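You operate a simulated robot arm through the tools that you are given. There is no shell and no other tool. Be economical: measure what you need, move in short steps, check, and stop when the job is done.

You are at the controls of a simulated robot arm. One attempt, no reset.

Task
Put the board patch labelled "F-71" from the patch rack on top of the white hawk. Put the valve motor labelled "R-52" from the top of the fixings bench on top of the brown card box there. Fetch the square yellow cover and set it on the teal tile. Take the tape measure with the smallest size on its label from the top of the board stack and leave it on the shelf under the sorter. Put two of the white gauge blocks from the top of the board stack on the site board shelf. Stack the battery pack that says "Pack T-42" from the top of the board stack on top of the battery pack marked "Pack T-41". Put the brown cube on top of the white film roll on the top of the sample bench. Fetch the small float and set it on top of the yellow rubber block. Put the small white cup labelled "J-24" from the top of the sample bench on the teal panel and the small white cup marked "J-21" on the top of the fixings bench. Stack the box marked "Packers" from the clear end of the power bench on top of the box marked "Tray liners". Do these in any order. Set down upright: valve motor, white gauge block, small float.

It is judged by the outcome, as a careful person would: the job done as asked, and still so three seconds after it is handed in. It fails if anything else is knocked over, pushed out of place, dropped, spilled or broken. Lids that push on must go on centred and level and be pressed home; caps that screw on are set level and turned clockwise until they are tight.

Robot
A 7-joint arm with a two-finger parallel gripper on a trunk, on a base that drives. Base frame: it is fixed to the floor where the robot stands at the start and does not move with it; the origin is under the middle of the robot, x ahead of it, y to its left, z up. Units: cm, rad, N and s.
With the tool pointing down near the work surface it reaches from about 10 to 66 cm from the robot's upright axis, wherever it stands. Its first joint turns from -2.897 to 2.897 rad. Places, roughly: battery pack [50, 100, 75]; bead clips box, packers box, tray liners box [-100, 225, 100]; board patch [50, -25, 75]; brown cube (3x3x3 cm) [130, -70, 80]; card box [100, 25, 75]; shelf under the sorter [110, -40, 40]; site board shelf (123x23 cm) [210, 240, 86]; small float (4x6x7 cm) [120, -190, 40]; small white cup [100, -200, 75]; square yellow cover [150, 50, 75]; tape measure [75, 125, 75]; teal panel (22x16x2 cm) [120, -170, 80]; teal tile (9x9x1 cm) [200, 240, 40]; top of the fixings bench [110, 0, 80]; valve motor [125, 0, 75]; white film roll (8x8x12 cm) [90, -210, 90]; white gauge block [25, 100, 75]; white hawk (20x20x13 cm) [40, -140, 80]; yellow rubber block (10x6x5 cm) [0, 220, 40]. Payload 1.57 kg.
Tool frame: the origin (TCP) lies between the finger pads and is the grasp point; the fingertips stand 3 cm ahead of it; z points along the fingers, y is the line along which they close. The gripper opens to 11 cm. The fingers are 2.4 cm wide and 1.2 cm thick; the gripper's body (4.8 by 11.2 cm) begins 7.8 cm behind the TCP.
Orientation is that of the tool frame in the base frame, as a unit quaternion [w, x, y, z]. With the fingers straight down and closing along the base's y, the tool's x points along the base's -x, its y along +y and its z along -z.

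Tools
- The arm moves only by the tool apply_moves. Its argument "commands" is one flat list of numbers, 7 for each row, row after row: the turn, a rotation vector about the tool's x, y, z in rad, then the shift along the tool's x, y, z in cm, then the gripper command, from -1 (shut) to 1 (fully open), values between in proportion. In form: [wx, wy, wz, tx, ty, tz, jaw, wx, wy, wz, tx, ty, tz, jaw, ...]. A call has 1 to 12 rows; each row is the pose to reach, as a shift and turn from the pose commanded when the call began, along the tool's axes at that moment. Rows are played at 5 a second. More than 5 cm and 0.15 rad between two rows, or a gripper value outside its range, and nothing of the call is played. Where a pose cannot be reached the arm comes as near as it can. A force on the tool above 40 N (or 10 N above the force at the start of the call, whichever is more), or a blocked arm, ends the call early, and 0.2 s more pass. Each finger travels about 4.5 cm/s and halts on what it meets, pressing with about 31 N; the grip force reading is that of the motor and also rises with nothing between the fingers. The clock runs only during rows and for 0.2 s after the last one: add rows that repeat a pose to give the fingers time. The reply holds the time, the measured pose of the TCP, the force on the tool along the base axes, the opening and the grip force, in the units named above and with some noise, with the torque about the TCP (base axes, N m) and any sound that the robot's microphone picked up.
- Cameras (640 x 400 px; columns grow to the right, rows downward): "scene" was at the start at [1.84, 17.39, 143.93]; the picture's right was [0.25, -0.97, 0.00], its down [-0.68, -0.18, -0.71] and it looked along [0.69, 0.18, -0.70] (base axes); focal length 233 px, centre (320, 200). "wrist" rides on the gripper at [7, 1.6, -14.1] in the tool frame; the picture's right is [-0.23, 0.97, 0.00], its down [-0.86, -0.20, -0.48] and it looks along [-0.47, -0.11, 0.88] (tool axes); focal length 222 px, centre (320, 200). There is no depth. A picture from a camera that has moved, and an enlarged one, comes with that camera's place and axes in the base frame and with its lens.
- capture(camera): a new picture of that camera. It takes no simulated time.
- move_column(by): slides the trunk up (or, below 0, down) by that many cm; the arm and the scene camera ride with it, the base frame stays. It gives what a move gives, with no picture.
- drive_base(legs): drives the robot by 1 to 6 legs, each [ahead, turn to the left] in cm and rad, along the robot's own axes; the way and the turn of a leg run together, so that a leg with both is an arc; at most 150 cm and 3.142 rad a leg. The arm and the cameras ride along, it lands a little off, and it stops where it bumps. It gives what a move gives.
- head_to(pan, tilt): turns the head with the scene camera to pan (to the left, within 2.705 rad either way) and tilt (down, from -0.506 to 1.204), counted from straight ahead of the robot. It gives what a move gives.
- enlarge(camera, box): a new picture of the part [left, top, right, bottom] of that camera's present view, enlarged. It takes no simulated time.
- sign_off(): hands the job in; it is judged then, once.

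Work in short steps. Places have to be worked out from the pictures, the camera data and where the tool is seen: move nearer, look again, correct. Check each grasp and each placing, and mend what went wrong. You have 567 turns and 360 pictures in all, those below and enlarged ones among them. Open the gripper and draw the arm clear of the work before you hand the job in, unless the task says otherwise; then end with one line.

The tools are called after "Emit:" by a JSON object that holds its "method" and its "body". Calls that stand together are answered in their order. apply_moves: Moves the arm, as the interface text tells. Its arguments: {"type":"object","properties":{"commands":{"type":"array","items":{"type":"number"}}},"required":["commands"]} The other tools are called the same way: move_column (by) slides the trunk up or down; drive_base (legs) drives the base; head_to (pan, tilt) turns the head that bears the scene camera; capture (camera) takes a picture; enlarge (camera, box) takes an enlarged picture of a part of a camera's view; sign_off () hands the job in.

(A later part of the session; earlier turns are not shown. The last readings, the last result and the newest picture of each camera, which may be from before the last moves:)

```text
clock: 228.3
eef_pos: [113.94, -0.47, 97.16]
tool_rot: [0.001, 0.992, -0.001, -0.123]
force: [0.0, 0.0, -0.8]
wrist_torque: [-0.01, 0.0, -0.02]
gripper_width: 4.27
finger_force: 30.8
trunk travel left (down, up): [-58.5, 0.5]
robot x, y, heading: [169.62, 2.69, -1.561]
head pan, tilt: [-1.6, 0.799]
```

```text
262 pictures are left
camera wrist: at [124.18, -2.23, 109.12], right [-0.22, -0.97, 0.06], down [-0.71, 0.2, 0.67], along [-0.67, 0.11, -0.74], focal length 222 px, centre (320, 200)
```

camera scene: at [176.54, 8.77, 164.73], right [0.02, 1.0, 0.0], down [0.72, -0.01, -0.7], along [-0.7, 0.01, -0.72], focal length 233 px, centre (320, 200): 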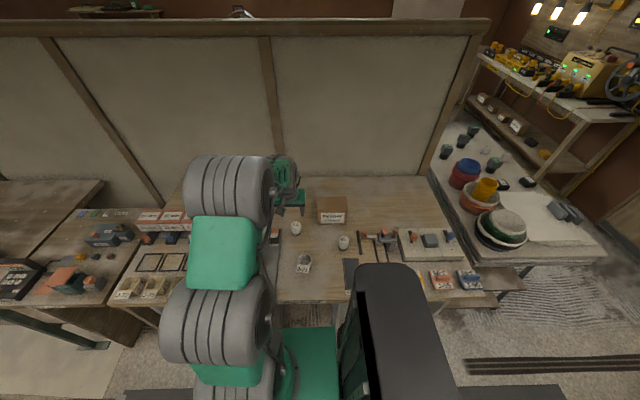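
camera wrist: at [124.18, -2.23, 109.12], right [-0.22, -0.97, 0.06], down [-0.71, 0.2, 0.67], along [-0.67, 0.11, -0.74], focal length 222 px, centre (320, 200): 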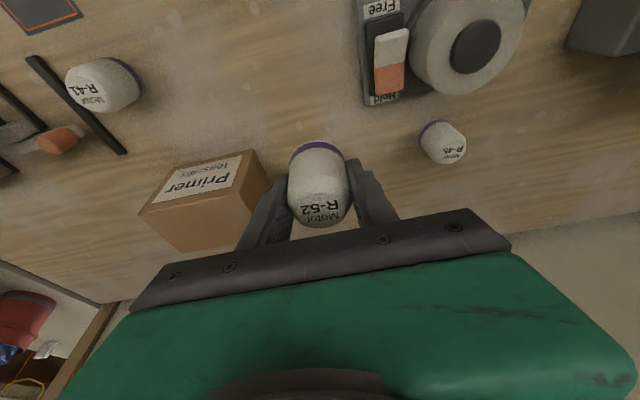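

Motor held upright. I carry it over the box.

Emit:
{"method": "apply_moves", "body": {"commands": [0, 0, 0, -2.2, -3.9, -1.2, -1, 0, 0, 0, -4.5, -7.8, -1.2, -1, 0, 0, 0, -6.7, -11.7, -1.2, -1, 0, 0, 0, -8.9, -15.6, -0.9, -1, 0, 0, 0, -8.9, -15.6, -0.9, -1]}}

Emit:
{"method": "capture", "body": {"camera": "wrist"}}

Emit:
{"method": "enlarge", "body": {"camera": "scene", "box": [240, 150, 400, 250]}}

```text
clock: 229.5
eef_pos: [105.27, 14.94, 100.01]
tool_rot: [-0.001, 0.992, 0.0, -0.124]
force: [-0.9, -0.2, -0.8]
wrist_torque: [-0.02, 0.0, 0.0]
gripper_width: 4.29
finger_force: 31.1
trunk travel left (down, up): [-58.5, 0.5]
robot x, y, heading: [169.35, 2.73, -1.56]
head pan, tilt: [-1.6, 0.799]
```

```text
261 pictures are left
camera wrist: at [115.56, 13.23, 111.88], right [-0.22, -0.97, 0.06], down [-0.71, 0.2, 0.67], along [-0.67, 0.11, -0.74], focal length 222 px, centre (320, 200)
```

wrist: 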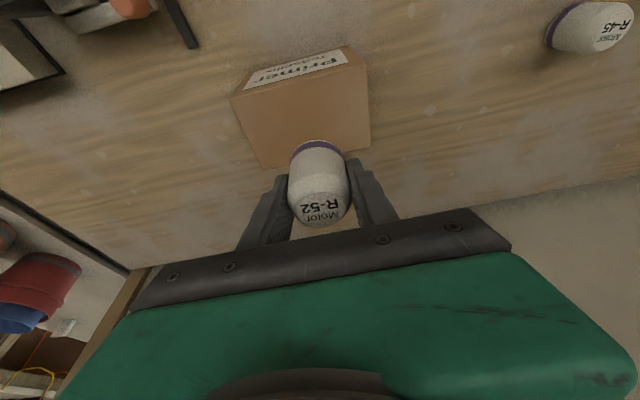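

```text
4.00 times, centred on (320, 200) of scene
camera zoom: at [176.61, 8.82, 164.73], right [0.02, 1.0, 0.0], down [0.72, -0.01, -0.7], along [-0.7, 0.01, -0.72], focal length 934 px, centre (320, 200)
```

zoom: 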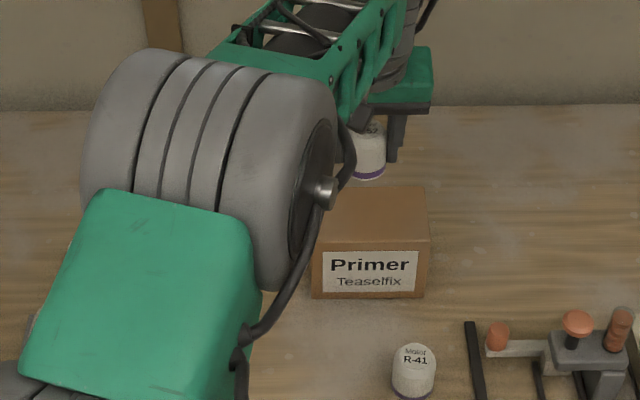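

Box centre ≈[106.3,15.4]. I adjust and lower to contact.

Emit:
{"method": "apply_moves", "body": {"commands": [0, 0, 0, 1.6, -0.5, 1, -1, 0, 0, 0, 2, -0.5, 3, -1, 0, 0, 0, 2.4, -0.5, 4.6, -1, 0, 0, 0, 2.5, -0.5, 5.2, -1, 0, 0, 0, 2.6, -0.5, 5.6, -1, 0, 0, 0, 2.7, -0.5, 6, -1, 0, 0, 0, 2.8, -0.5, 6.4, -1, 0, 0, 0, 2.9, -0.5, 6.8, -1, 0, 0, 0, 3, -0.5, 7.2, -1, 0, 0, 0, 3.1, -0.5, 7.6, -1, 0, 0, 0, 3.2, -0.5, 8, -1]}}

Emit:
{"method": "capture", "body": {"camera": "wrist"}}

```text
clock: 231.6
eef_pos: [105.87, 15.84, 93.23]
tool_rot: [-0.003, 0.991, -0.001, -0.134]
force: [-1.8, -0.1, 11.8]
wrist_torque: [-0.28, -0.08, 0.1]
gripper_width: 4.26
finger_force: 30.7
trunk travel left (down, up): [-58.5, 0.5]
robot x, y, heading: [169.36, 2.62, -1.557]
head pan, tilt: [-1.6, 0.799]
stopped in row 10: the force on the tool passed its limit at 44 N (the readings are from after the stop); the commanded pose is now the measured one
```

```text
259 pictures are left
camera wrist: at [116.43, 14.07, 104.96], right [-0.22, -0.97, 0.05], down [-0.7, 0.2, 0.69], along [-0.68, 0.11, -0.72], focal length 222 px, centre (320, 200)
```

wrist: 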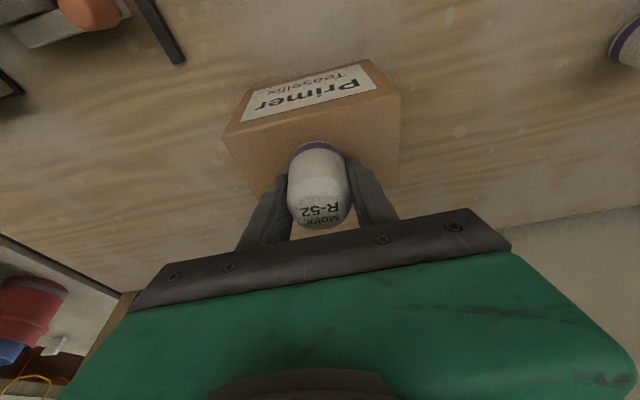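

It sits on the box. Release and withdraw.

Emit:
{"method": "apply_moves", "body": {"commands": [0, 0, 0, 0, 0, -0.2, -1, 0, 0, 0, 0, 0, -0.2, -0.1, 0, 0, 0, 0, 0, -0.2, 0.2, 0, 0, 0, 0, 0, -0.2, 0.2, 0, 0, 0, 0, 0, -3, 0.2, 0, 0, 0, -0.5, 0, -7, 0.2, 0, 0, 0, -1, 0, -11.5, 0.2, 0, 0, 0, -1, 0, -16, 0.2]}}

Emit:
{"method": "capture", "body": {"camera": "wrist"}}

Emit:
{"method": "enlarge", "body": {"camera": "scene", "box": [240, 150, 400, 250]}}

```text
clock: 233.4
eef_pos: [109.41, 15.69, 108.35]
tool_rot: [-0.002, 0.992, 0.0, -0.13]
force: [0.5, 0.4, 0.7]
wrist_torque: [-0.01, 0.01, -0.01]
gripper_width: 6.63
finger_force: 0.0
trunk travel left (down, up): [-58.5, 0.5]
robot x, y, heading: [169.25, 2.41, -1.558]
head pan, tilt: [-1.6, 0.799]
```

```text
258 pictures are left
camera wrist: at [119.81, 13.96, 120.14], right [-0.22, -0.97, 0.06], down [-0.7, 0.2, 0.68], along [-0.68, 0.11, -0.73], focal length 222 px, centre (320, 200)
```

wrist: 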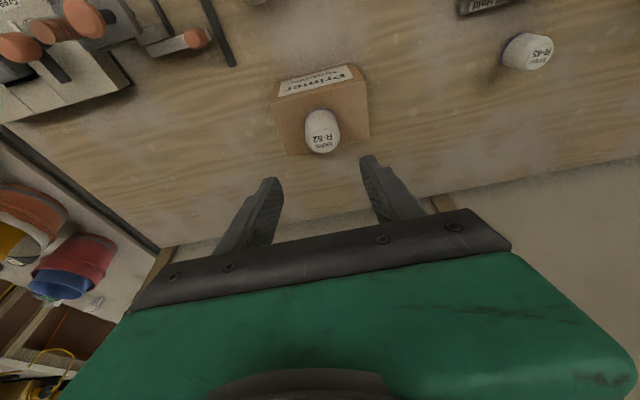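

```text
4.00 times, centred on (320, 200) of scene
camera zoom: at [176.69, 8.79, 164.72], right [0.02, 1.0, 0.0], down [0.72, -0.01, -0.7], along [-0.7, 0.01, -0.72], focal length 934 px, centre (320, 200)
```

zoom: 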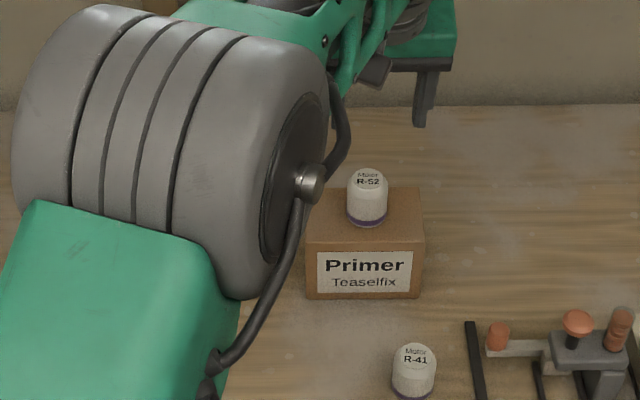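

R-52 stands on the box. Next the brown cube: I retract and drive forward to y≈-68.

Emit:
{"method": "apply_moves", "body": {"commands": [0, 0, 0, 3.6, 1.5, -2, 0.2, 0, 0, 0, 7.2, 3, -4, 0.2, 0, 0, 0, 10.8, 4.5, -6, 0.2, 0, 0, 0, 14.4, 6, -8, 0.2]}}

Emit:
{"method": "drive_base", "body": {"legs": [[72, 0]]}}

Emit:
{"method": "capture", "body": {"camera": "scene"}}

Emit:
{"method": "capture", "body": {"camera": "wrist"}}

```text
clock: 234.4
eef_pos: [125.48, 9.73, 112.58]
tool_rot: [-0.003, 0.991, 0.0, -0.13]
force: [0.2, -0.7, -0.4]
wrist_torque: [0.01, 0.05, 0.01]
gripper_width: 6.61
finger_force: 0.1
trunk travel left (down, up): [-58.5, 0.5]
robot x, y, heading: [169.27, 2.43, -1.562]
head pan, tilt: [-1.6, 0.799]
```

```text
clock: 238.4
eef_pos: [126.03, -62.64, 112.53]
tool_rot: [-0.002, 0.991, -0.005, -0.13]
force: [0.2, 1.1, 0.3]
wrist_torque: [0.01, -0.01, 0.0]
gripper_width: 6.6
finger_force: 0.1
trunk travel left (down, up): [-58.5, 0.5]
robot x, y, heading: [169.48, -69.88, -1.564]
head pan, tilt: [-1.6, 0.799]
```

```text
256 pictures are left
camera scene: at [177.33, -63.95, 164.73], right [0.02, 1.0, 0.0], down [0.72, -0.02, -0.7], along [-0.7, 0.02, -0.72], focal length 233 px, centre (320, 200)
```

scene: 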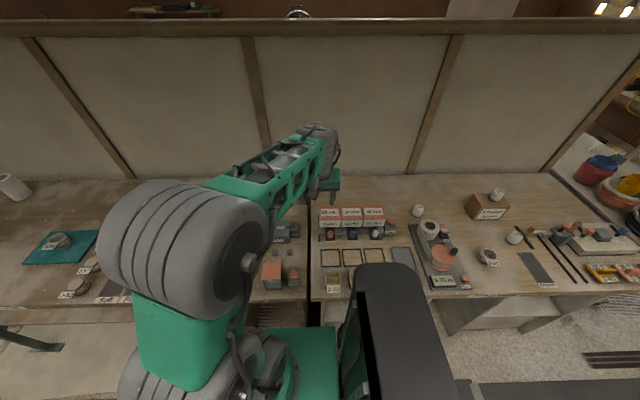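

```text
255 pictures are left
camera wrist: at [136.36, -64.42, 124.4], right [-0.23, -0.97, 0.05], down [-0.7, 0.2, 0.68], along [-0.68, 0.12, -0.73], focal length 222 px, centre (320, 200)
```

wrist: 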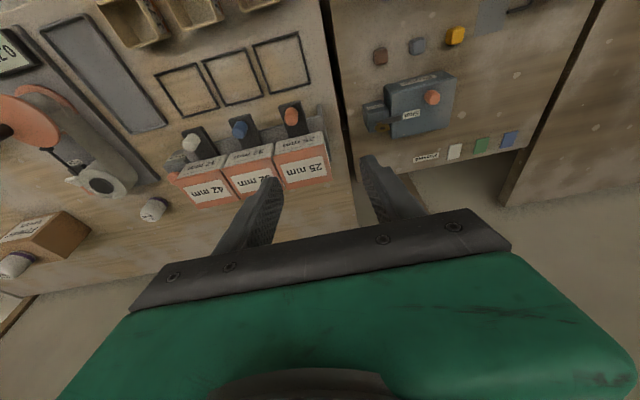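

The brown cube is at ≈[125.7,-74.6]. I move above it.

Emit:
{"method": "apply_moves", "body": {"commands": [0, 0, 0, 1, 3, 2.5, 0, 0, 0, 0, 2, 6, 5, 0, 0, 0, 0, 3.2, 9, 8.5, 0, 0, 0, 0, 4.4, 12, 12, 0, 0, 0, 0, 5.6, 12, 15, 0]}}

Emit:
{"method": "capture", "body": {"camera": "wrist"}}

```text
clock: 239.6
eef_pos: [127.26, -74.7, 96.58]
tool_rot: [-0.003, 0.992, -0.004, -0.13]
force: [-0.4, -0.6, 0.1]
wrist_torque: [-0.02, 0.0, 0.0]
gripper_width: 5.49
finger_force: 0.2
trunk travel left (down, up): [-58.5, 0.5]
robot x, y, heading: [170.11, -70.19, -1.566]
head pan, tilt: [-1.6, 0.799]
```

```text
254 pictures are left
camera wrist: at [137.65, -76.35, 108.45], right [-0.23, -0.97, 0.05], down [-0.7, 0.2, 0.68], along [-0.68, 0.12, -0.73], focal length 222 px, centre (320, 200)
```

wrist: 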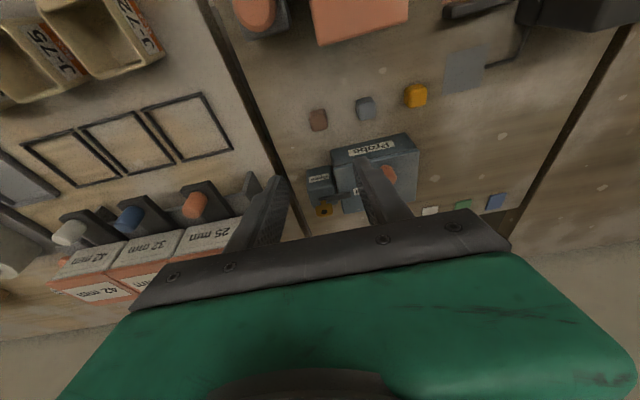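

Brown cube centre ≈[125.6,-74.7,81]. I narrow the jaws and descend.

Emit:
{"method": "apply_moves", "body": {"commands": [0, 0, 0, 0.7, 0, 4, -0.2, 0, 0, 0, 1.4, 0, 8, -0.2, 0, 0, 0, 2, 0, 11, -0.2]}}

Emit:
{"method": "capture", "body": {"camera": "wrist"}}

```text
clock: 240.4
eef_pos: [126.57, -74.5, 85.43]
tool_rot: [-0.003, 0.991, -0.004, -0.13]
force: [-0.9, 0.6, -0.9]
wrist_torque: [0.0, 0.0, -0.03]
gripper_width: 4.43
finger_force: 0.0
trunk travel left (down, up): [-58.5, 0.5]
robot x, y, heading: [170.05, -70.43, -1.568]
head pan, tilt: [-1.6, 0.799]
```

```text
253 pictures are left
camera wrist: at [136.98, -76.35, 97.25], right [-0.23, -0.97, 0.05], down [-0.7, 0.2, 0.68], along [-0.68, 0.12, -0.73], focal length 222 px, centre (320, 200)
```

wrist: 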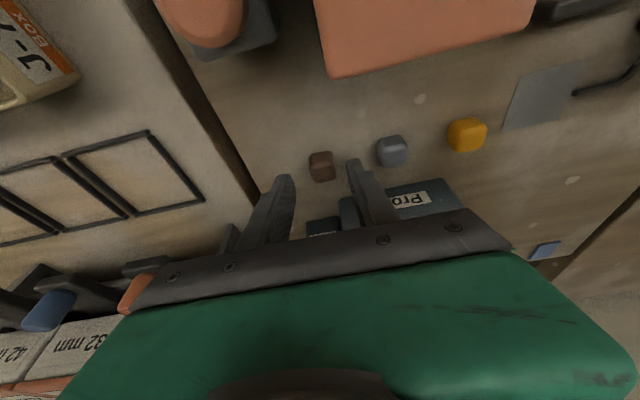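

Emit:
{"method": "apply_moves", "body": {"commands": [0, 0, 0, 0.1, 0.1, 1.2, -0.2, 0, 0, 0, 0.15, 0.1, 2.15, -0.2, 0, 0, 0, 0.15, 0.1, 2.15, -1, 0, 0, 0, 0.15, 0.1, 2.15, -1, 0, 0, 0, 0.15, 0.1, 2.15, -1]}}

Emit:
{"method": "capture", "body": {"camera": "wrist"}}

```text
clock: 241.6
eef_pos: [126.15, -74.61, 83.23]
tool_rot: [-0.002, 0.992, -0.003, -0.129]
force: [0.3, 0.3, 1.0]
wrist_torque: [-0.02, 0.04, -0.01]
gripper_width: 2.01
finger_force: 27.1
trunk travel left (down, up): [-58.5, 0.5]
robot x, y, heading: [169.92, -69.96, -1.567]
head pan, tilt: [-1.6, 0.799]
```

```text
252 pictures are left
camera wrist: at [136.58, -76.44, 95.17], right [-0.23, -0.97, 0.05], down [-0.7, 0.2, 0.68], along [-0.68, 0.12, -0.73], focal length 222 px, centre (320, 200)
```

wrist: 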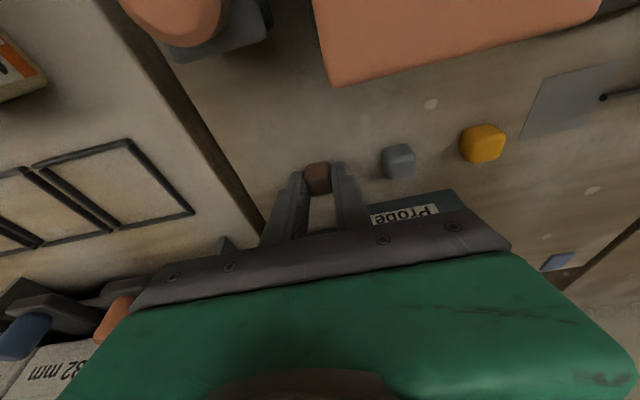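

Emit:
{"method": "apply_moves", "body": {"commands": [0, 0, 0, 0, 0, 0, -1, 0, 0, 0, -0.5, 0, -1.5, -1, 0, 0, 0, -1.2, 0, -4.5, -1]}}

Emit:
{"method": "enlarge", "body": {"camera": "wrist", "box": [240, 120, 400, 240]}}

```text
clock: 242.4
eef_pos: [126.2, -74.63, 87.96]
tool_rot: [-0.002, 0.992, -0.003, -0.13]
force: [0.6, 0.0, 0.0]
wrist_torque: [0.01, 0.01, -0.01]
gripper_width: 2.03
finger_force: 30.4
trunk travel left (down, up): [-58.5, 0.5]
robot x, y, heading: [169.97, -69.97, -1.564]
head pan, tilt: [-1.6, 0.799]
```

```text
3.33 times, centred on (320, 180) of wrist
camera zoom: at [136.56, -76.38, 99.8], right [-0.23, -0.97, 0.05], down [-0.7, 0.2, 0.68], along [-0.68, 0.12, -0.73], focal length 740 px, centre (320, 267)
```

zoom: 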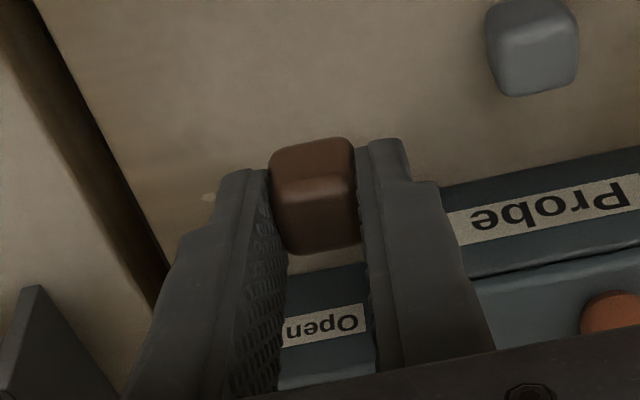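

The cube (about 2 cm) is held. The film roll is best reached from the bench's south end with the bench on my right. I raise the arm and drive south.

Emit:
{"method": "apply_moves", "body": {"commands": [0, 0, 0, -1.2, 0, -4.6, -1, 0, 0, 0, -1.6, 0, -9.4, -1, 0, 0, 0, -2, 0, -14, -1, 0, 0, 0, -2.4, 0, -18.8, -1, 0, 0, 0, -2.8, 0, -23.5, -1, 0, 0, 0, -3.5, 0, -28, -1]}}

Emit:
{"method": "capture", "body": {"camera": "wrist"}}

```text
clock: 243.8
eef_pos: [129.95, -74.85, 116.04]
tool_rot: [-0.002, 0.992, -0.004, -0.128]
force: [0.0, 0.3, 0.2]
wrist_torque: [0.05, 0.0, -0.03]
gripper_width: 2.04
finger_force: 30.9
trunk travel left (down, up): [-58.5, 0.5]
robot x, y, heading: [170.23, -70.01, -1.565]
head pan, tilt: [-1.6, 0.799]
```

```text
250 pictures are left
camera wrist: at [140.26, -76.67, 127.83], right [-0.23, -0.97, 0.05], down [-0.7, 0.2, 0.68], along [-0.67, 0.12, -0.73], focal length 222 px, centre (320, 200)
```

wrist: 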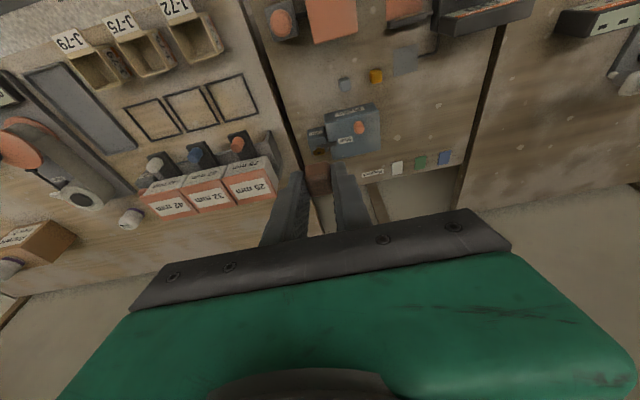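

Emit:
{"method": "drive_base", "body": {"legs": [[0, 0.06], [140, 0], [66, 0]]}}

Emit:
{"method": "capture", "body": {"camera": "wrist"}}

```text
clock: 254.3
eef_pos: [143.32, -279.01, 116.03]
tool_rot: [0.0, 0.991, 0.017, -0.13]
force: [-0.4, 0.1, -0.1]
wrist_torque: [0.0, -0.05, 0.0]
gripper_width: 2.0
finger_force: 30.8
trunk travel left (down, up): [-58.5, 0.5]
robot x, y, heading: [183.24, -272.41, -1.519]
head pan, tilt: [-1.6, 0.799]
```

```text
249 pictures are left
camera wrist: at [153.83, -280.37, 127.79], right [-0.19, -0.98, 0.05], down [-0.71, 0.17, 0.68], along [-0.68, 0.09, -0.73], focal length 222 px, centre (320, 200)
```

wrist: 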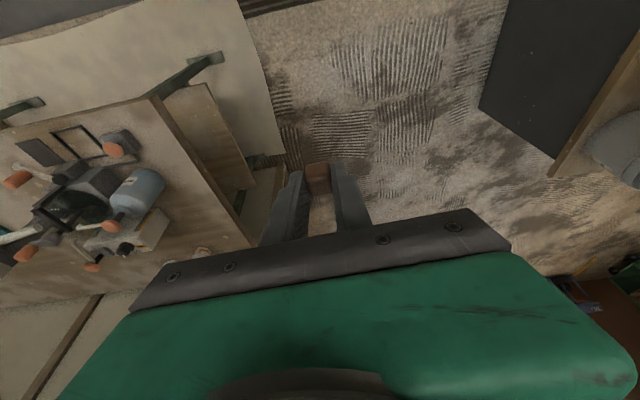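

Still held. I turn to face −x and drive along the bench's end.

Emit:
{"method": "drive_base", "body": {"legs": [[0, -1.59]]}}

Emit:
{"method": "drive_base", "body": {"legs": [[84, 0]]}}

Emit:
{"method": "capture", "body": {"camera": "scene"}}

Emit:
{"method": "capture", "body": {"camera": "wrist"}}

```text
clock: 258.6
eef_pos: [177.58, -232.42, 115.99]
tool_rot: [-0.093, 0.707, -0.695, -0.091]
force: [0.2, 0.6, -0.4]
wrist_torque: [-0.02, -0.02, -0.01]
gripper_width: 2.01
finger_force: 30.9
trunk travel left (down, up): [-58.5, 0.5]
robot x, y, heading: [183.49, -272.7, -3.109]
head pan, tilt: [-1.6, 0.799]
```

```text
clock: 263.1
eef_pos: [92.55, -235.62, 115.96]
tool_rot: [-0.093, 0.712, -0.69, -0.092]
force: [-0.5, 0.3, 0.3]
wrist_torque: [0.01, 0.01, 0.03]
gripper_width: 2.02
finger_force: 30.9
trunk travel left (down, up): [-58.5, 0.5]
robot x, y, heading: [99.24, -275.63, -3.097]
head pan, tilt: [-1.6, 0.799]
```

```text
248 pictures are left
camera scene: at [105.36, -282.91, 164.73], right [1.0, 0.01, 0.0], down [0.01, -0.72, -0.7], along [-0.01, 0.7, -0.72], focal length 233 px, centre (320, 200)
```

scene: 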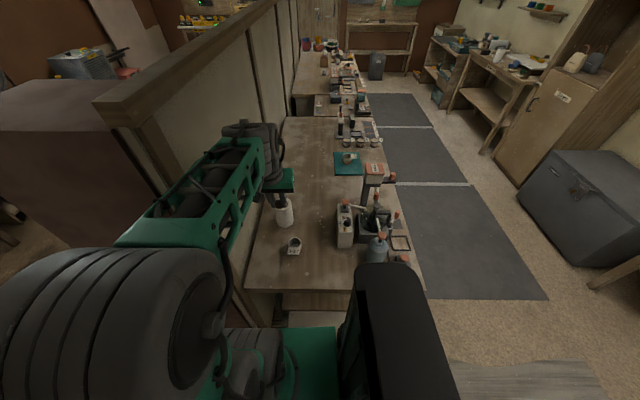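

```text
247 pictures are left
camera wrist: at [91.21, -246.1, 127.79], right [-0.98, 0.19, 0.05], down [0.18, 0.71, 0.68], along [0.09, 0.68, -0.73], focal length 222 px, centre (320, 200)
```

wrist: 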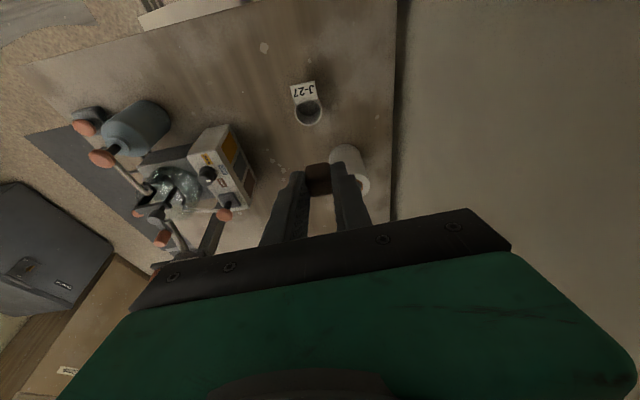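

I bring the cube above the roll.

Emit:
{"method": "apply_moves", "body": {"commands": [0, 0, 0, -3.5, 0.6, 2.2, -1, 0, 0, 0, -7, 1.3, 4.3, -1, 0, 0, 0, -10.4, 1.9, 6.5, -1, 0, 0, 0, -13.8, 2.6, 8.6, -1, 0, 0, 0, -17.2, 3.2, 10.8, -1]}}

Emit:
{"method": "capture", "body": {"camera": "wrist"}}

Emit:
{"method": "enlarge", "body": {"camera": "scene", "box": [200, 130, 360, 270]}}

```text
clock: 264.2
eef_pos: [88.85, -216.11, 109.96]
tool_rot: [-0.091, 0.712, -0.69, -0.092]
force: [-0.6, 1.1, 0.6]
wrist_torque: [0.02, -0.02, -0.01]
gripper_width: 2.0
finger_force: 31.2
trunk travel left (down, up): [-58.5, 0.5]
robot x, y, heading: [98.73, -275.61, -3.099]
head pan, tilt: [-1.6, 0.799]
```

```text
246 pictures are left
camera wrist: at [87.5, -226.48, 121.68], right [-0.98, 0.19, 0.05], down [0.18, 0.71, 0.68], along [0.09, 0.68, -0.73], focal length 222 px, centre (320, 200)
```

wrist: 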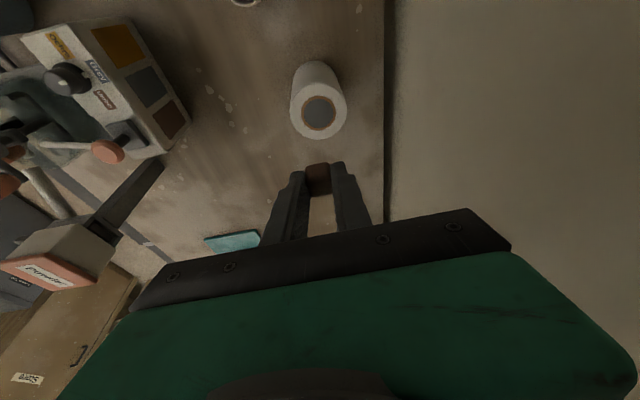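

```text
2.86 times, centred on (280, 200) of scene
camera zoom: at [105.37, -282.8, 164.73], right [1.0, 0.01, 0.0], down [0.01, -0.72, -0.7], along [-0.01, 0.7, -0.72], focal length 667 px, centre (434, 200)
```

zoom: 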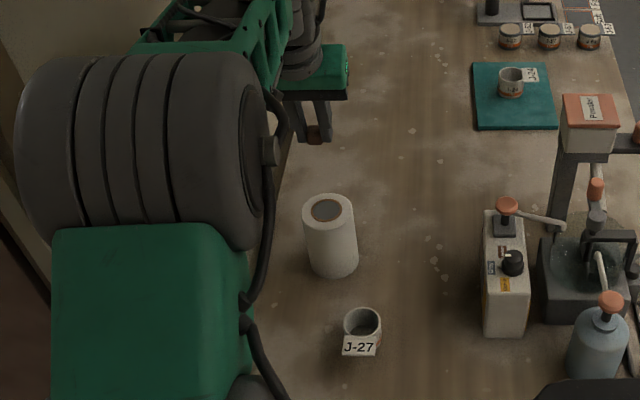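

Emit:
{"method": "enlarge", "body": {"camera": "wrist", "box": [270, 40, 370, 160]}}

Emit:
{"method": "enlarge", "body": {"camera": "scene", "box": [260, 180, 320, 250]}}

```text
3.33 times, centred on (320, 100) of wrist
camera zoom: at [87.5, -226.48, 121.68], right [-0.98, 0.19, 0.05], down [0.18, 0.71, 0.68], along [0.09, 0.68, -0.73], focal length 740 px, centre (320, 533)
```

zoom: 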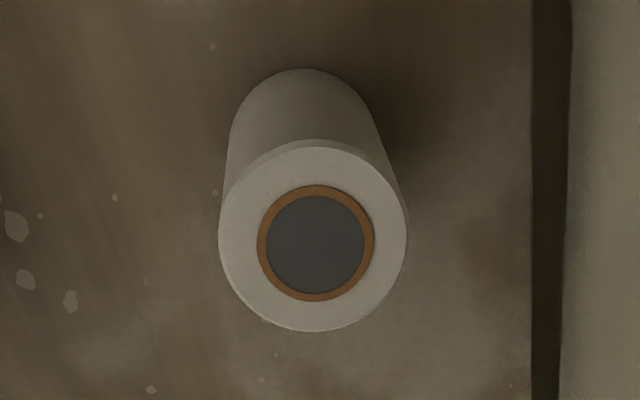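

```text
5.71 times, centred on (290, 215) of scene
camera zoom: at [105.37, -282.8, 164.73], right [1.0, 0.01, 0.0], down [0.01, -0.72, -0.7], along [-0.01, 0.7, -0.72], focal length 1334 px, centre (491, 114)
```

zoom: 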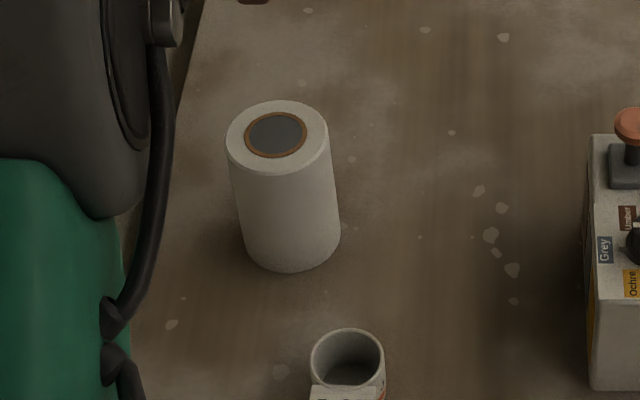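

The core is a flat plug; I lower the cube onto the centre of the roll.

Emit:
{"method": "apply_moves", "body": {"commands": [0, 0, 0, 0, 0.3, 4, -1, 0, 0, 0, 1, 0.3, 8, -1, 0, 0, 0, 2, 0.3, 11, -1, 0, 0, 0, 2.5, 0.3, 12.6, -1]}}

Emit:
{"method": "capture", "body": {"camera": "wrist"}}

Emit:
{"method": "enlarge", "body": {"camera": "scene", "box": [240, 160, 340, 250]}}

```text
clock: 265.2
eef_pos: [88.62, -215.37, 97.15]
tool_rot: [-0.092, 0.712, -0.691, -0.092]
force: [-0.6, 0.6, -0.1]
wrist_torque: [-0.02, -0.01, -0.01]
gripper_width: 2.01
finger_force: 31.2
trunk travel left (down, up): [-58.5, 0.5]
robot x, y, heading: [99.09, -275.17, -3.097]
head pan, tilt: [-1.6, 0.799]
```

```text
242 pictures are left
camera wrist: at [87.22, -225.92, 108.87], right [-0.98, 0.19, 0.05], down [0.18, 0.71, 0.68], along [0.09, 0.68, -0.73], focal length 222 px, centre (320, 200)
```

wrist: 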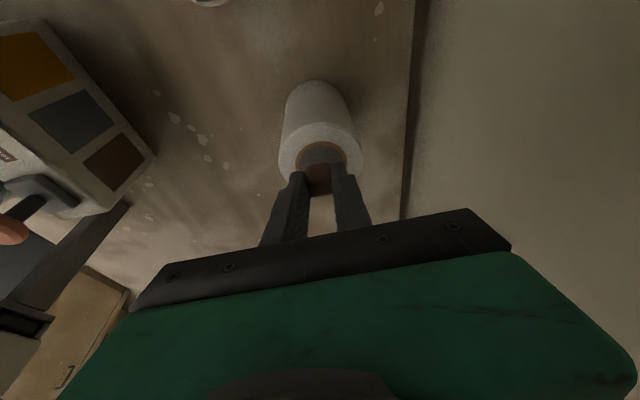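

```text
4.44 times, centred on (290, 205) of scene
camera zoom: at [105.38, -282.85, 164.73], right [1.0, 0.01, 0.0], down [0.01, -0.72, -0.7], along [-0.01, 0.7, -0.72], focal length 1038 px, centre (453, 178)
```

zoom: 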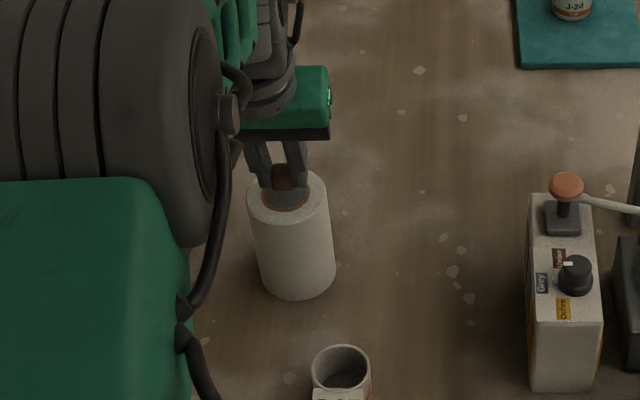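

Emit:
{"method": "apply_moves", "body": {"commands": [0, 0, 0, 0.2, 0, 0.8, -1, 0, 0, 0, 0.3, 0, 1.2, -1, 0, 0, 0, 0.4, 0, 1.5, -1, 0, 0, 0, 0.47, 0, 1.75, -1, 0, 0, 0, 0.53, 0, 2, -1, 0, 0, 0, 0.6, 0, 2.25, -1]}}

```text
clock: 266.6
eef_pos: [88.54, -215.37, 95.29]
tool_rot: [-0.095, 0.711, -0.69, -0.096]
force: [0.7, -0.3, 21.7]
wrist_torque: [0.35, -0.19, 0.0]
gripper_width: 2.03
finger_force: 31.2
trunk travel left (down, up): [-58.5, 0.5]
robot x, y, heading: [99.02, -275.48, -3.096]
head pan, tilt: [-1.6, 0.799]
```

Contact at the expected height. I ease, open slightly and back off.

Emit:
{"method": "apply_moves", "body": {"commands": [0, 0, 0, -0.1, 0, -0.4, -1, 0, 0, 0, -0.1, 0, -0.4, -0.4, 0, 0, 0, -0.1, 0, -0.4, -0.2, 0, 0, 0, -0.1, 0, -0.4, -0.2, 0, 0, 0, -0.8, 0, -3, -0.2, 0, 0, 0, -1.5, 0, -7, -0.2, 0, 0, 0, -1, 0, -11.5, -0.2]}}

Emit:
{"method": "capture", "body": {"camera": "wrist"}}

Emit:
{"method": "enlarge", "body": {"camera": "scene", "box": [240, 160, 340, 250]}}

```text
clock: 268.2
eef_pos: [88.65, -217.61, 106.28]
tool_rot: [-0.091, 0.712, -0.69, -0.091]
force: [-0.2, 1.2, 0.4]
wrist_torque: [0.02, 0.0, 0.0]
gripper_width: 4.4
finger_force: 0.1
trunk travel left (down, up): [-58.5, 0.5]
robot x, y, heading: [99.21, -275.63, -3.097]
head pan, tilt: [-1.6, 0.799]
```

```text
240 pictures are left
camera wrist: at [87.24, -228.08, 118.04], right [-0.98, 0.19, 0.05], down [0.17, 0.71, 0.68], along [0.09, 0.68, -0.73], focal length 222 px, centre (320, 200)
```

wrist: 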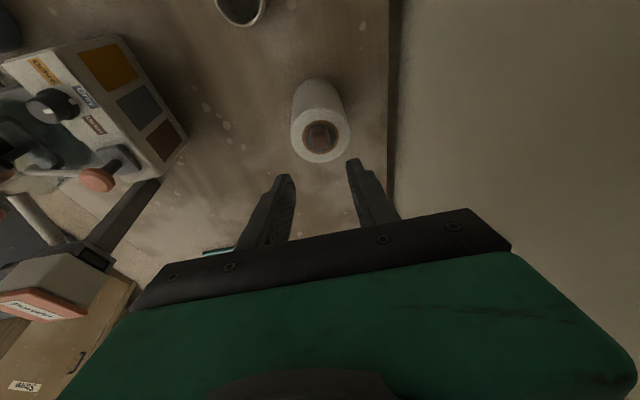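

```text
4.44 times, centred on (290, 205) of scene
camera zoom: at [105.4, -282.98, 164.71], right [1.0, 0.01, 0.0], down [0.01, -0.72, -0.7], along [-0.01, 0.7, -0.72], focal length 1038 px, centre (453, 178)
```

zoom: 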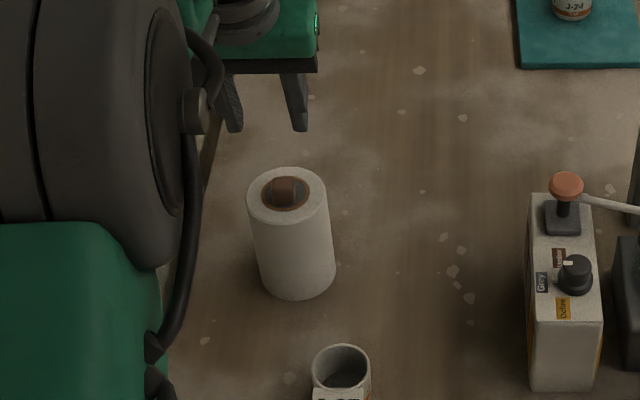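

Emit:
{"method": "enlarge", "body": {"camera": "wrist", "box": [270, 60, 370, 180]}}

Emit:
{"method": "enlarge", "body": {"camera": "scene", "box": [265, 185, 325, 235]}}

```text
3.33 times, centred on (320, 120) of wrist
camera zoom: at [87.24, -228.08, 118.04], right [-0.98, 0.19, 0.05], down [0.17, 0.71, 0.68], along [0.09, 0.68, -0.73], focal length 740 px, centre (320, 467)
```

zoom: 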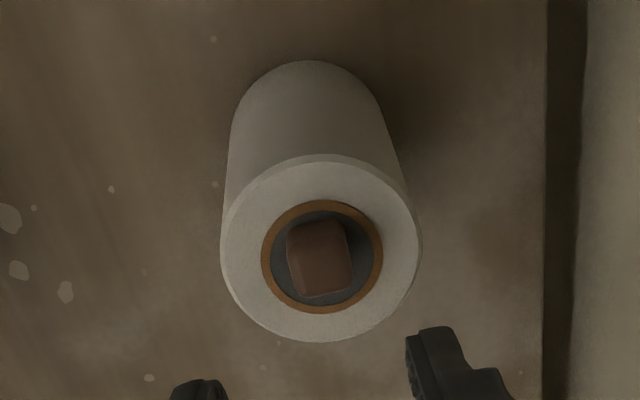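

```text
8.00 times, centred on (295, 210) of scene
camera zoom: at [105.4, -282.98, 164.71], right [1.0, 0.01, 0.0], down [0.01, -0.72, -0.7], along [-0.01, 0.7, -0.72], focal length 1868 px, centre (520, 120)
```

zoom: 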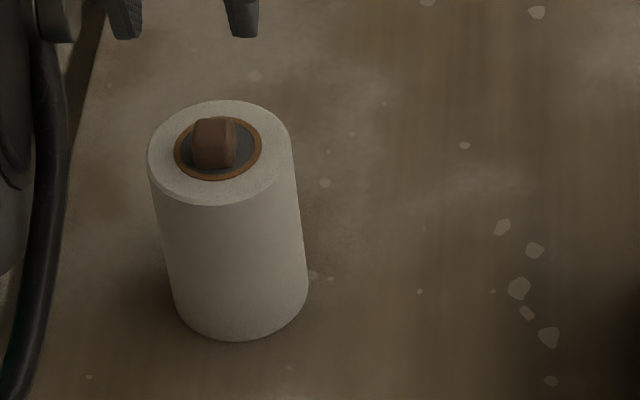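

The cube rests on the roll. I retract, then drive back round into the aisle to look for the small float under the bench.

Emit:
{"method": "apply_moves", "body": {"commands": [0, 0, 0, 2.5, 0, -3, -0.2, 0, 0, 0, 6, 0, -5.5, -0.2, 0, 0, 0, 9.5, 0, -8, -0.2, 0, 0, 0, 13, 0, -10, -0.2, 0, 0, 0, 16, 0, -12, -0.2]}}

Emit:
{"method": "drive_base", "body": {"legs": [[-82, 0], [0, 1.6], [-82, 0], [0, -0.07]]}}

Emit:
{"method": "head_to", "body": {"pan": -1.57, "tilt": 1.1}}

Emit:
{"method": "capture", "body": {"camera": "scene"}}

```text
clock: 269.4
eef_pos: [89.11, -236.11, 113.72]
tool_rot: [-0.092, 0.712, -0.69, -0.092]
force: [1.0, 0.0, 0.1]
wrist_torque: [0.03, 0.01, -0.01]
gripper_width: 4.39
finger_force: 0.2
trunk travel left (down, up): [-58.5, 0.5]
robot x, y, heading: [98.8, -275.65, -3.097]
head pan, tilt: [-1.6, 0.799]
```

```text
clock: 282.2
eef_pos: [135.42, -198.17, 113.56]
tool_rot: [-0.002, 0.992, -0.003, -0.13]
force: [1.6, 1.3, 0.9]
wrist_torque: [-0.01, -0.02, 0.01]
gripper_width: 4.4
finger_force: 0.0
trunk travel left (down, up): [-58.5, 0.5]
robot x, y, heading: [174.99, -189.59, -1.559]
head pan, tilt: [-1.6, 0.799]
```

```text
clock: 283.0
eef_pos: [135.45, -198.19, 113.76]
tool_rot: [-0.001, 0.992, -0.002, -0.13]
force: [-0.5, 0.1, -0.5]
wrist_torque: [0.01, 0.0, -0.04]
gripper_width: 4.41
finger_force: 0.0
trunk travel left (down, up): [-58.5, 0.5]
robot x, y, heading: [175.16, -189.86, -1.562]
head pan, tilt: [-1.571, 1.1]
```

```text
236 pictures are left
camera scene: at [184.32, -183.87, 162.56], right [-0.01, 1.0, 0.0], down [0.89, 0.01, -0.45], along [-0.45, 0.0, -0.89], focal length 233 px, centre (320, 200)
```

scene: 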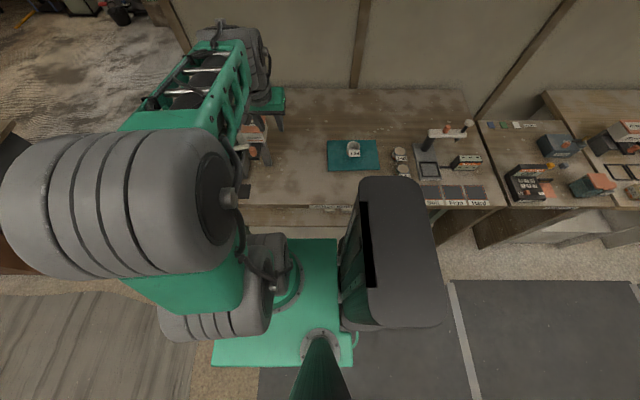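

I move the arm to the front before lowering the trunk to look under the bench.

Emit:
{"method": "apply_moves", "body": {"commands": [-0.03, 0, -0.11, 2.2, 4.2, -0.6, 0, -0.06, 0, -0.22, 4.5, 8.4, -1.2, 0, -0.09, 0, -0.33, 6.7, 12.6, -1.8, 0, -0.12, 0, -0.44, 9, 16.8, -2.4, 0, -0.15, 0, -0.55, 11.2, 21, -3, 0, -0.18, 0, -0.66, 14.9, 22.7, -4, 0, -0.21, 0, -0.77, 18.6, 24.4, -5, 0, -0.24, 0, -0.88, 22.4, 26.1, -6, 0, -0.27, 0, -1.0, 26.1, 27.8, -7, 0, -0.3, 0, -1.12, 29.8, 29.5, -8, 0, -0.33, 0, -1.24, 33.5, 31.2, -9, 0, -0.36, 0, -1.35, 37.3, 33, -10, 0]}}

Emit:
{"method": "move_column", "body": {"by": -40}}

Emit:
{"method": "head_to", "body": {"pan": -1.57, "tilt": 0.7}}

Emit:
{"method": "capture", "body": {"camera": "scene"}}

```text
clock: 285.6
eef_pos: [174.09, -231.35, 113.42]
tool_rot: [0.082, 0.76, 0.637, -0.098]
force: [-0.4, -0.6, 0.5]
wrist_torque: [-0.02, 0.04, 0.0]
gripper_width: 5.51
finger_force: 0.0
trunk travel left (down, up): [-58.5, 0.5]
robot x, y, heading: [175.1, -189.79, -1.558]
head pan, tilt: [-1.571, 1.1]
```

```text
clock: 289.4
eef_pos: [173.97, -231.33, 73.37]
tool_rot: [0.082, 0.761, 0.635, -0.099]
force: [0.2, -0.1, 1.1]
wrist_torque: [-0.04, 0.0, -0.01]
gripper_width: 5.51
finger_force: 0.1
trunk travel left (down, up): [-18.5, 40.5]
robot x, y, heading: [175.3, -189.56, -1.561]
head pan, tilt: [-1.571, 1.1]
```

```text
clock: 290.3
eef_pos: [174.02, -231.38, 73.46]
tool_rot: [0.082, 0.761, 0.636, -0.099]
force: [0.6, 0.4, 0.4]
wrist_torque: [0.04, -0.02, 0.0]
gripper_width: 5.51
finger_force: 0.0
trunk travel left (down, up): [-18.5, 40.5]
robot x, y, heading: [174.87, -189.59, -1.562]
head pan, tilt: [-1.571, 0.7]
```

```text
235 pictures are left
camera scene: at [182.15, -183.89, 125.54], right [-0.01, 1.0, 0.0], down [0.64, 0.01, -0.76], along [-0.76, -0.01, -0.64], focal length 233 px, centre (320, 200)
```

scene: 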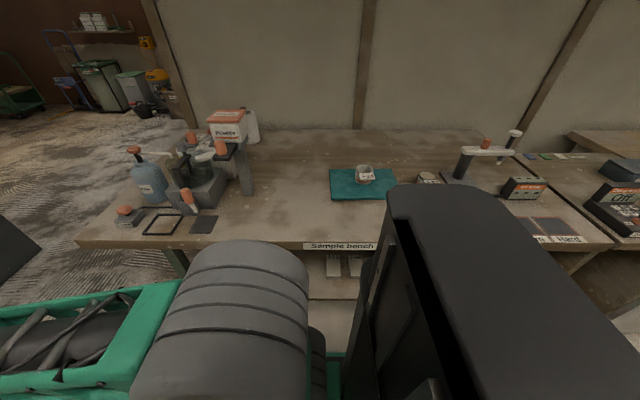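

Emit:
{"method": "move_column", "body": {"by": -18}}

Emit:
{"method": "head_to", "body": {"pan": -1.3, "tilt": 0.6}}

Emit:
{"method": "capture", "body": {"camera": "scene"}}

```text
clock: 292.3
eef_pos: [174.09, -231.37, 55.47]
tool_rot: [0.082, 0.76, 0.637, -0.098]
force: [0.2, -0.1, 0.2]
wrist_torque: [-0.01, -0.01, 0.0]
gripper_width: 5.51
finger_force: 0.2
trunk travel left (down, up): [-0.5, 58.5]
robot x, y, heading: [175.02, -189.53, -1.564]
head pan, tilt: [-1.571, 0.7]
```

```text
clock: 293.0
eef_pos: [173.97, -231.4, 55.39]
tool_rot: [0.082, 0.761, 0.636, -0.099]
force: [-0.3, 0.4, -0.5]
wrist_torque: [-0.01, 0.01, 0.02]
gripper_width: 5.48
finger_force: 0.0
trunk travel left (down, up): [-0.5, 58.5]
robot x, y, heading: [175.38, -190.05, -1.565]
head pan, tilt: [-1.3, 0.6]
```

```text
234 pictures are left
camera scene: at [182.14, -186.25, 108.41], right [-0.27, 0.96, 0.0], down [0.54, 0.15, -0.82], along [-0.79, -0.23, -0.57], focal length 233 px, centre (320, 200)
```

scene: 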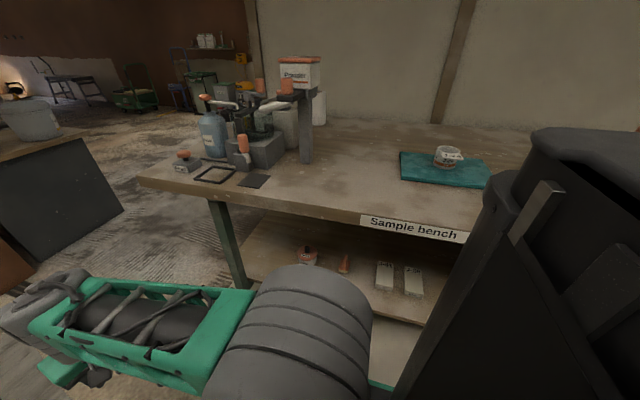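

Emit:
{"method": "enlarge", "body": {"camera": "scene", "box": [260, 220, 460, 340]}}

```text
3.20 times, centred on (360, 280) of scene
camera zoom: at [182.14, -186.25, 108.41], right [-0.27, 0.96, 0.0], down [0.54, 0.15, -0.82], along [-0.79, -0.23, -0.57], focal length 747 px, centre (192, -56)
```

zoom: 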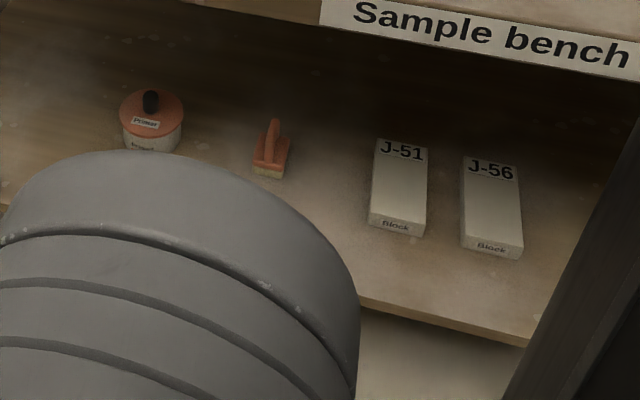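

The small float is the orange piece at ≈[126,-193] on the lower shelf. I'll move out to x≈196 so I can face the bench with room to reach in low.

Emit:
{"method": "move_column", "body": {"by": 40}}

Emit:
{"method": "drive_base", "body": {"legs": [[0, -0.35], [-62, 0], [0, 0.35], [60, 0]]}}

Emit:
{"method": "drive_base", "body": {"legs": [[0, -1.57]]}}

Emit:
{"method": "head_to", "body": {"pan": 0, "tilt": 0.7}}

Emit:
{"method": "capture", "body": {"camera": "scene"}}

```text
clock: 296.9
eef_pos: [174.09, -231.34, 95.33]
tool_rot: [0.081, 0.761, 0.636, -0.098]
force: [-0.8, -0.1, 0.3]
wrist_torque: [0.01, -0.03, -0.02]
gripper_width: 5.51
finger_force: 0.1
trunk travel left (down, up): [-40.5, 18.5]
robot x, y, heading: [175.17, -189.85, -1.567]
head pan, tilt: [-1.3, 0.6]
```

```text
clock: 305.6
eef_pos: [196.35, -234.35, 95.46]
tool_rot: [0.083, 0.756, 0.641, -0.097]
force: [0.9, -0.2, 0.7]
wrist_torque: [0.0, 0.0, -0.02]
gripper_width: 5.52
finger_force: 0.0
trunk travel left (down, up): [-40.5, 18.5]
robot x, y, heading: [197.05, -192.97, -1.543]
head pan, tilt: [-1.3, 0.6]
```

```text
clock: 309.8
eef_pos: [155.52, -191.78, 95.34]
tool_rot: [-0.011, 0.988, -0.086, -0.128]
force: [0.7, 0.1, 0.1]
wrist_torque: [-0.02, -0.02, -0.02]
gripper_width: 5.51
finger_force: 0.0
trunk travel left (down, up): [-40.5, 18.5]
robot x, y, heading: [196.99, -192.71, -3.133]
head pan, tilt: [-1.3, 0.6]
```

```text
clock: 311.3
eef_pos: [155.39, -191.78, 95.4]
tool_rot: [-0.011, 0.988, -0.086, -0.128]
force: [0.2, -0.5, 0.0]
wrist_torque: [0.02, -0.03, 0.03]
gripper_width: 5.49
finger_force: 0.0
trunk travel left (down, up): [-40.5, 18.5]
robot x, y, heading: [197.16, -192.83, -3.127]
head pan, tilt: [0.0, 0.7]
```

```text
232 pictures are left
camera scene: at [194.64, -208.37, 147.55], right [-0.01, 1.0, 0.0], down [0.64, 0.01, -0.77], along [-0.76, -0.01, -0.64], focal length 233 px, centre (320, 200)
```

scene: 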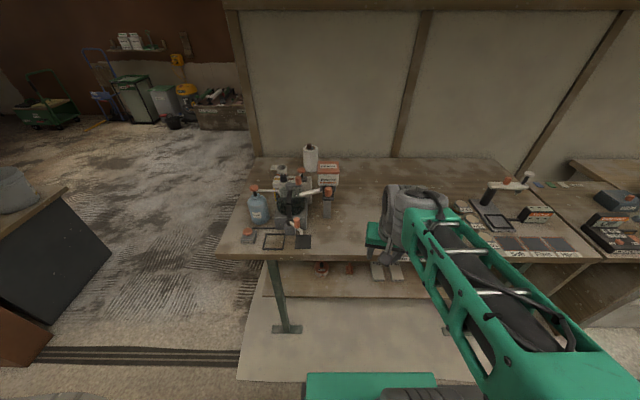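

I lower the trunk so the tool is level with the shelf space, then look.

Emit:
{"method": "move_column", "body": {"by": -40}}

Emit:
{"method": "head_to", "body": {"pan": -0.15, "tilt": 0.6}}

Emit:
{"method": "capture", "body": {"camera": "scene"}}

Emit:
{"method": "enlarge", "body": {"camera": "scene", "box": [260, 200, 460, 320]}}

```text
clock: 315.1
eef_pos: [155.37, -191.65, 55.4]
tool_rot: [-0.011, 0.988, -0.087, -0.127]
force: [-0.1, -0.2, 0.3]
wrist_torque: [0.02, 0.05, 0.0]
gripper_width: 5.5
finger_force: 0.0
trunk travel left (down, up): [-0.5, 58.5]
robot x, y, heading: [197.07, -192.79, -3.129]
head pan, tilt: [0.0, 0.7]
```

```text
clock: 315.8
eef_pos: [155.36, -191.71, 55.4]
tool_rot: [-0.011, 0.988, -0.086, -0.127]
force: [0.6, 0.4, -0.4]
wrist_torque: [0.0, -0.01, 0.02]
gripper_width: 5.47
finger_force: 0.1
trunk travel left (down, up): [-0.5, 58.5]
robot x, y, heading: [196.62, -193.14, -3.129]
head pan, tilt: [-0.15, 0.6]
```

```text
231 pictures are left
camera scene: at [194.37, -207.06, 108.41], right [0.13, 0.99, 0.0], down [0.56, -0.08, -0.82], along [-0.82, 0.11, -0.57], focal length 233 px, centre (320, 200)
```

scene: 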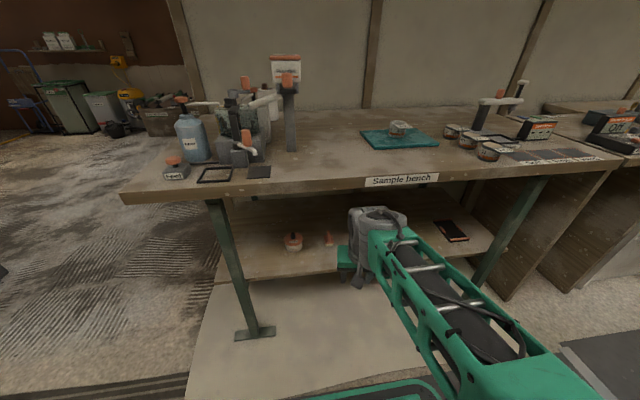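

```text
3.20 times, centred on (360, 260) of scene
camera zoom: at [194.37, -207.06, 108.41], right [0.13, 0.99, 0.0], down [0.56, -0.08, -0.82], along [-0.82, 0.11, -0.57], focal length 747 px, centre (192, 8)
```

zoom: 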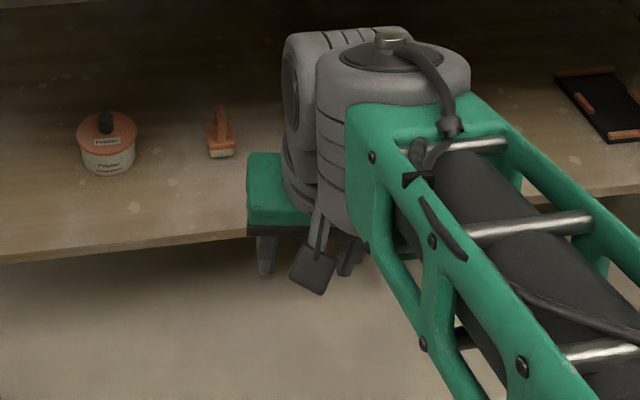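

Triangulated float: base front ≈[123,-193.6], shelf z≈34. I pitch the tool well forward and line it up outside the shelf.

Emit:
{"method": "apply_moves", "body": {"commands": [-0.017, -0.115, -0.024, -1.2, 0.6, 1.8, -0.2, -0.033, -0.231, -0.049, -2.4, 1.2, 3.7, -0.2, -0.05, -0.346, -0.073, -3.5, 1.8, 5.5, -0.2, -0.067, -0.462, -0.097, -4.7, 2.5, 7.4, -0.2, -0.084, -0.577, -0.122, -5.9, 3.1, 9.2, -0.2, -0.1, -0.692, -0.146, -7.1, 3.7, 11, -0.2]}}

Emit:
{"method": "capture", "body": {"camera": "wrist"}}

Emit:
{"method": "capture", "body": {"camera": "scene"}}

```text
clock: 317.2
eef_pos: [145.33, -193.68, 46.62]
tool_rot: [0.0, 0.889, 0.0, -0.458]
force: [-0.4, -0.2, -0.2]
wrist_torque: [0.0, 0.02, -0.02]
gripper_width: 4.4
finger_force: 0.0
trunk travel left (down, up): [-0.5, 58.5]
robot x, y, heading: [196.79, -192.64, -3.128]
head pan, tilt: [-0.15, 0.6]
```

```text
229 pictures are left
camera wrist: at [160.85, -195.37, 49.05], right [-0.13, -0.97, 0.18], down [-0.11, 0.2, 0.97], along [-0.99, 0.11, -0.13], focal length 222 px, centre (320, 200)
```

wrist: 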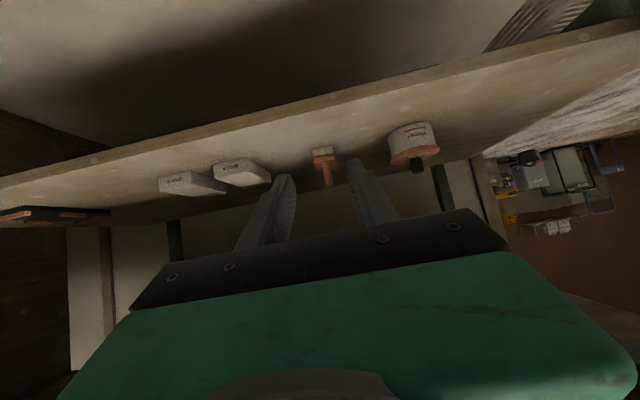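

```text
228 pictures are left
camera scene: at [194.39, -207.05, 108.42], right [0.14, 0.99, 0.0], down [0.56, -0.08, -0.83], along [-0.82, 0.11, -0.56], focal length 233 px, centre (320, 200)
```

scene: 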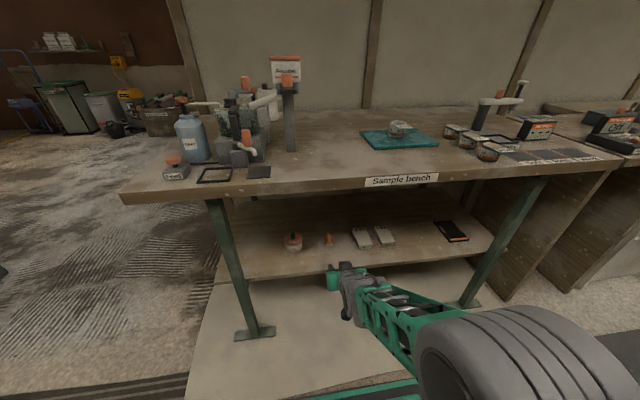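

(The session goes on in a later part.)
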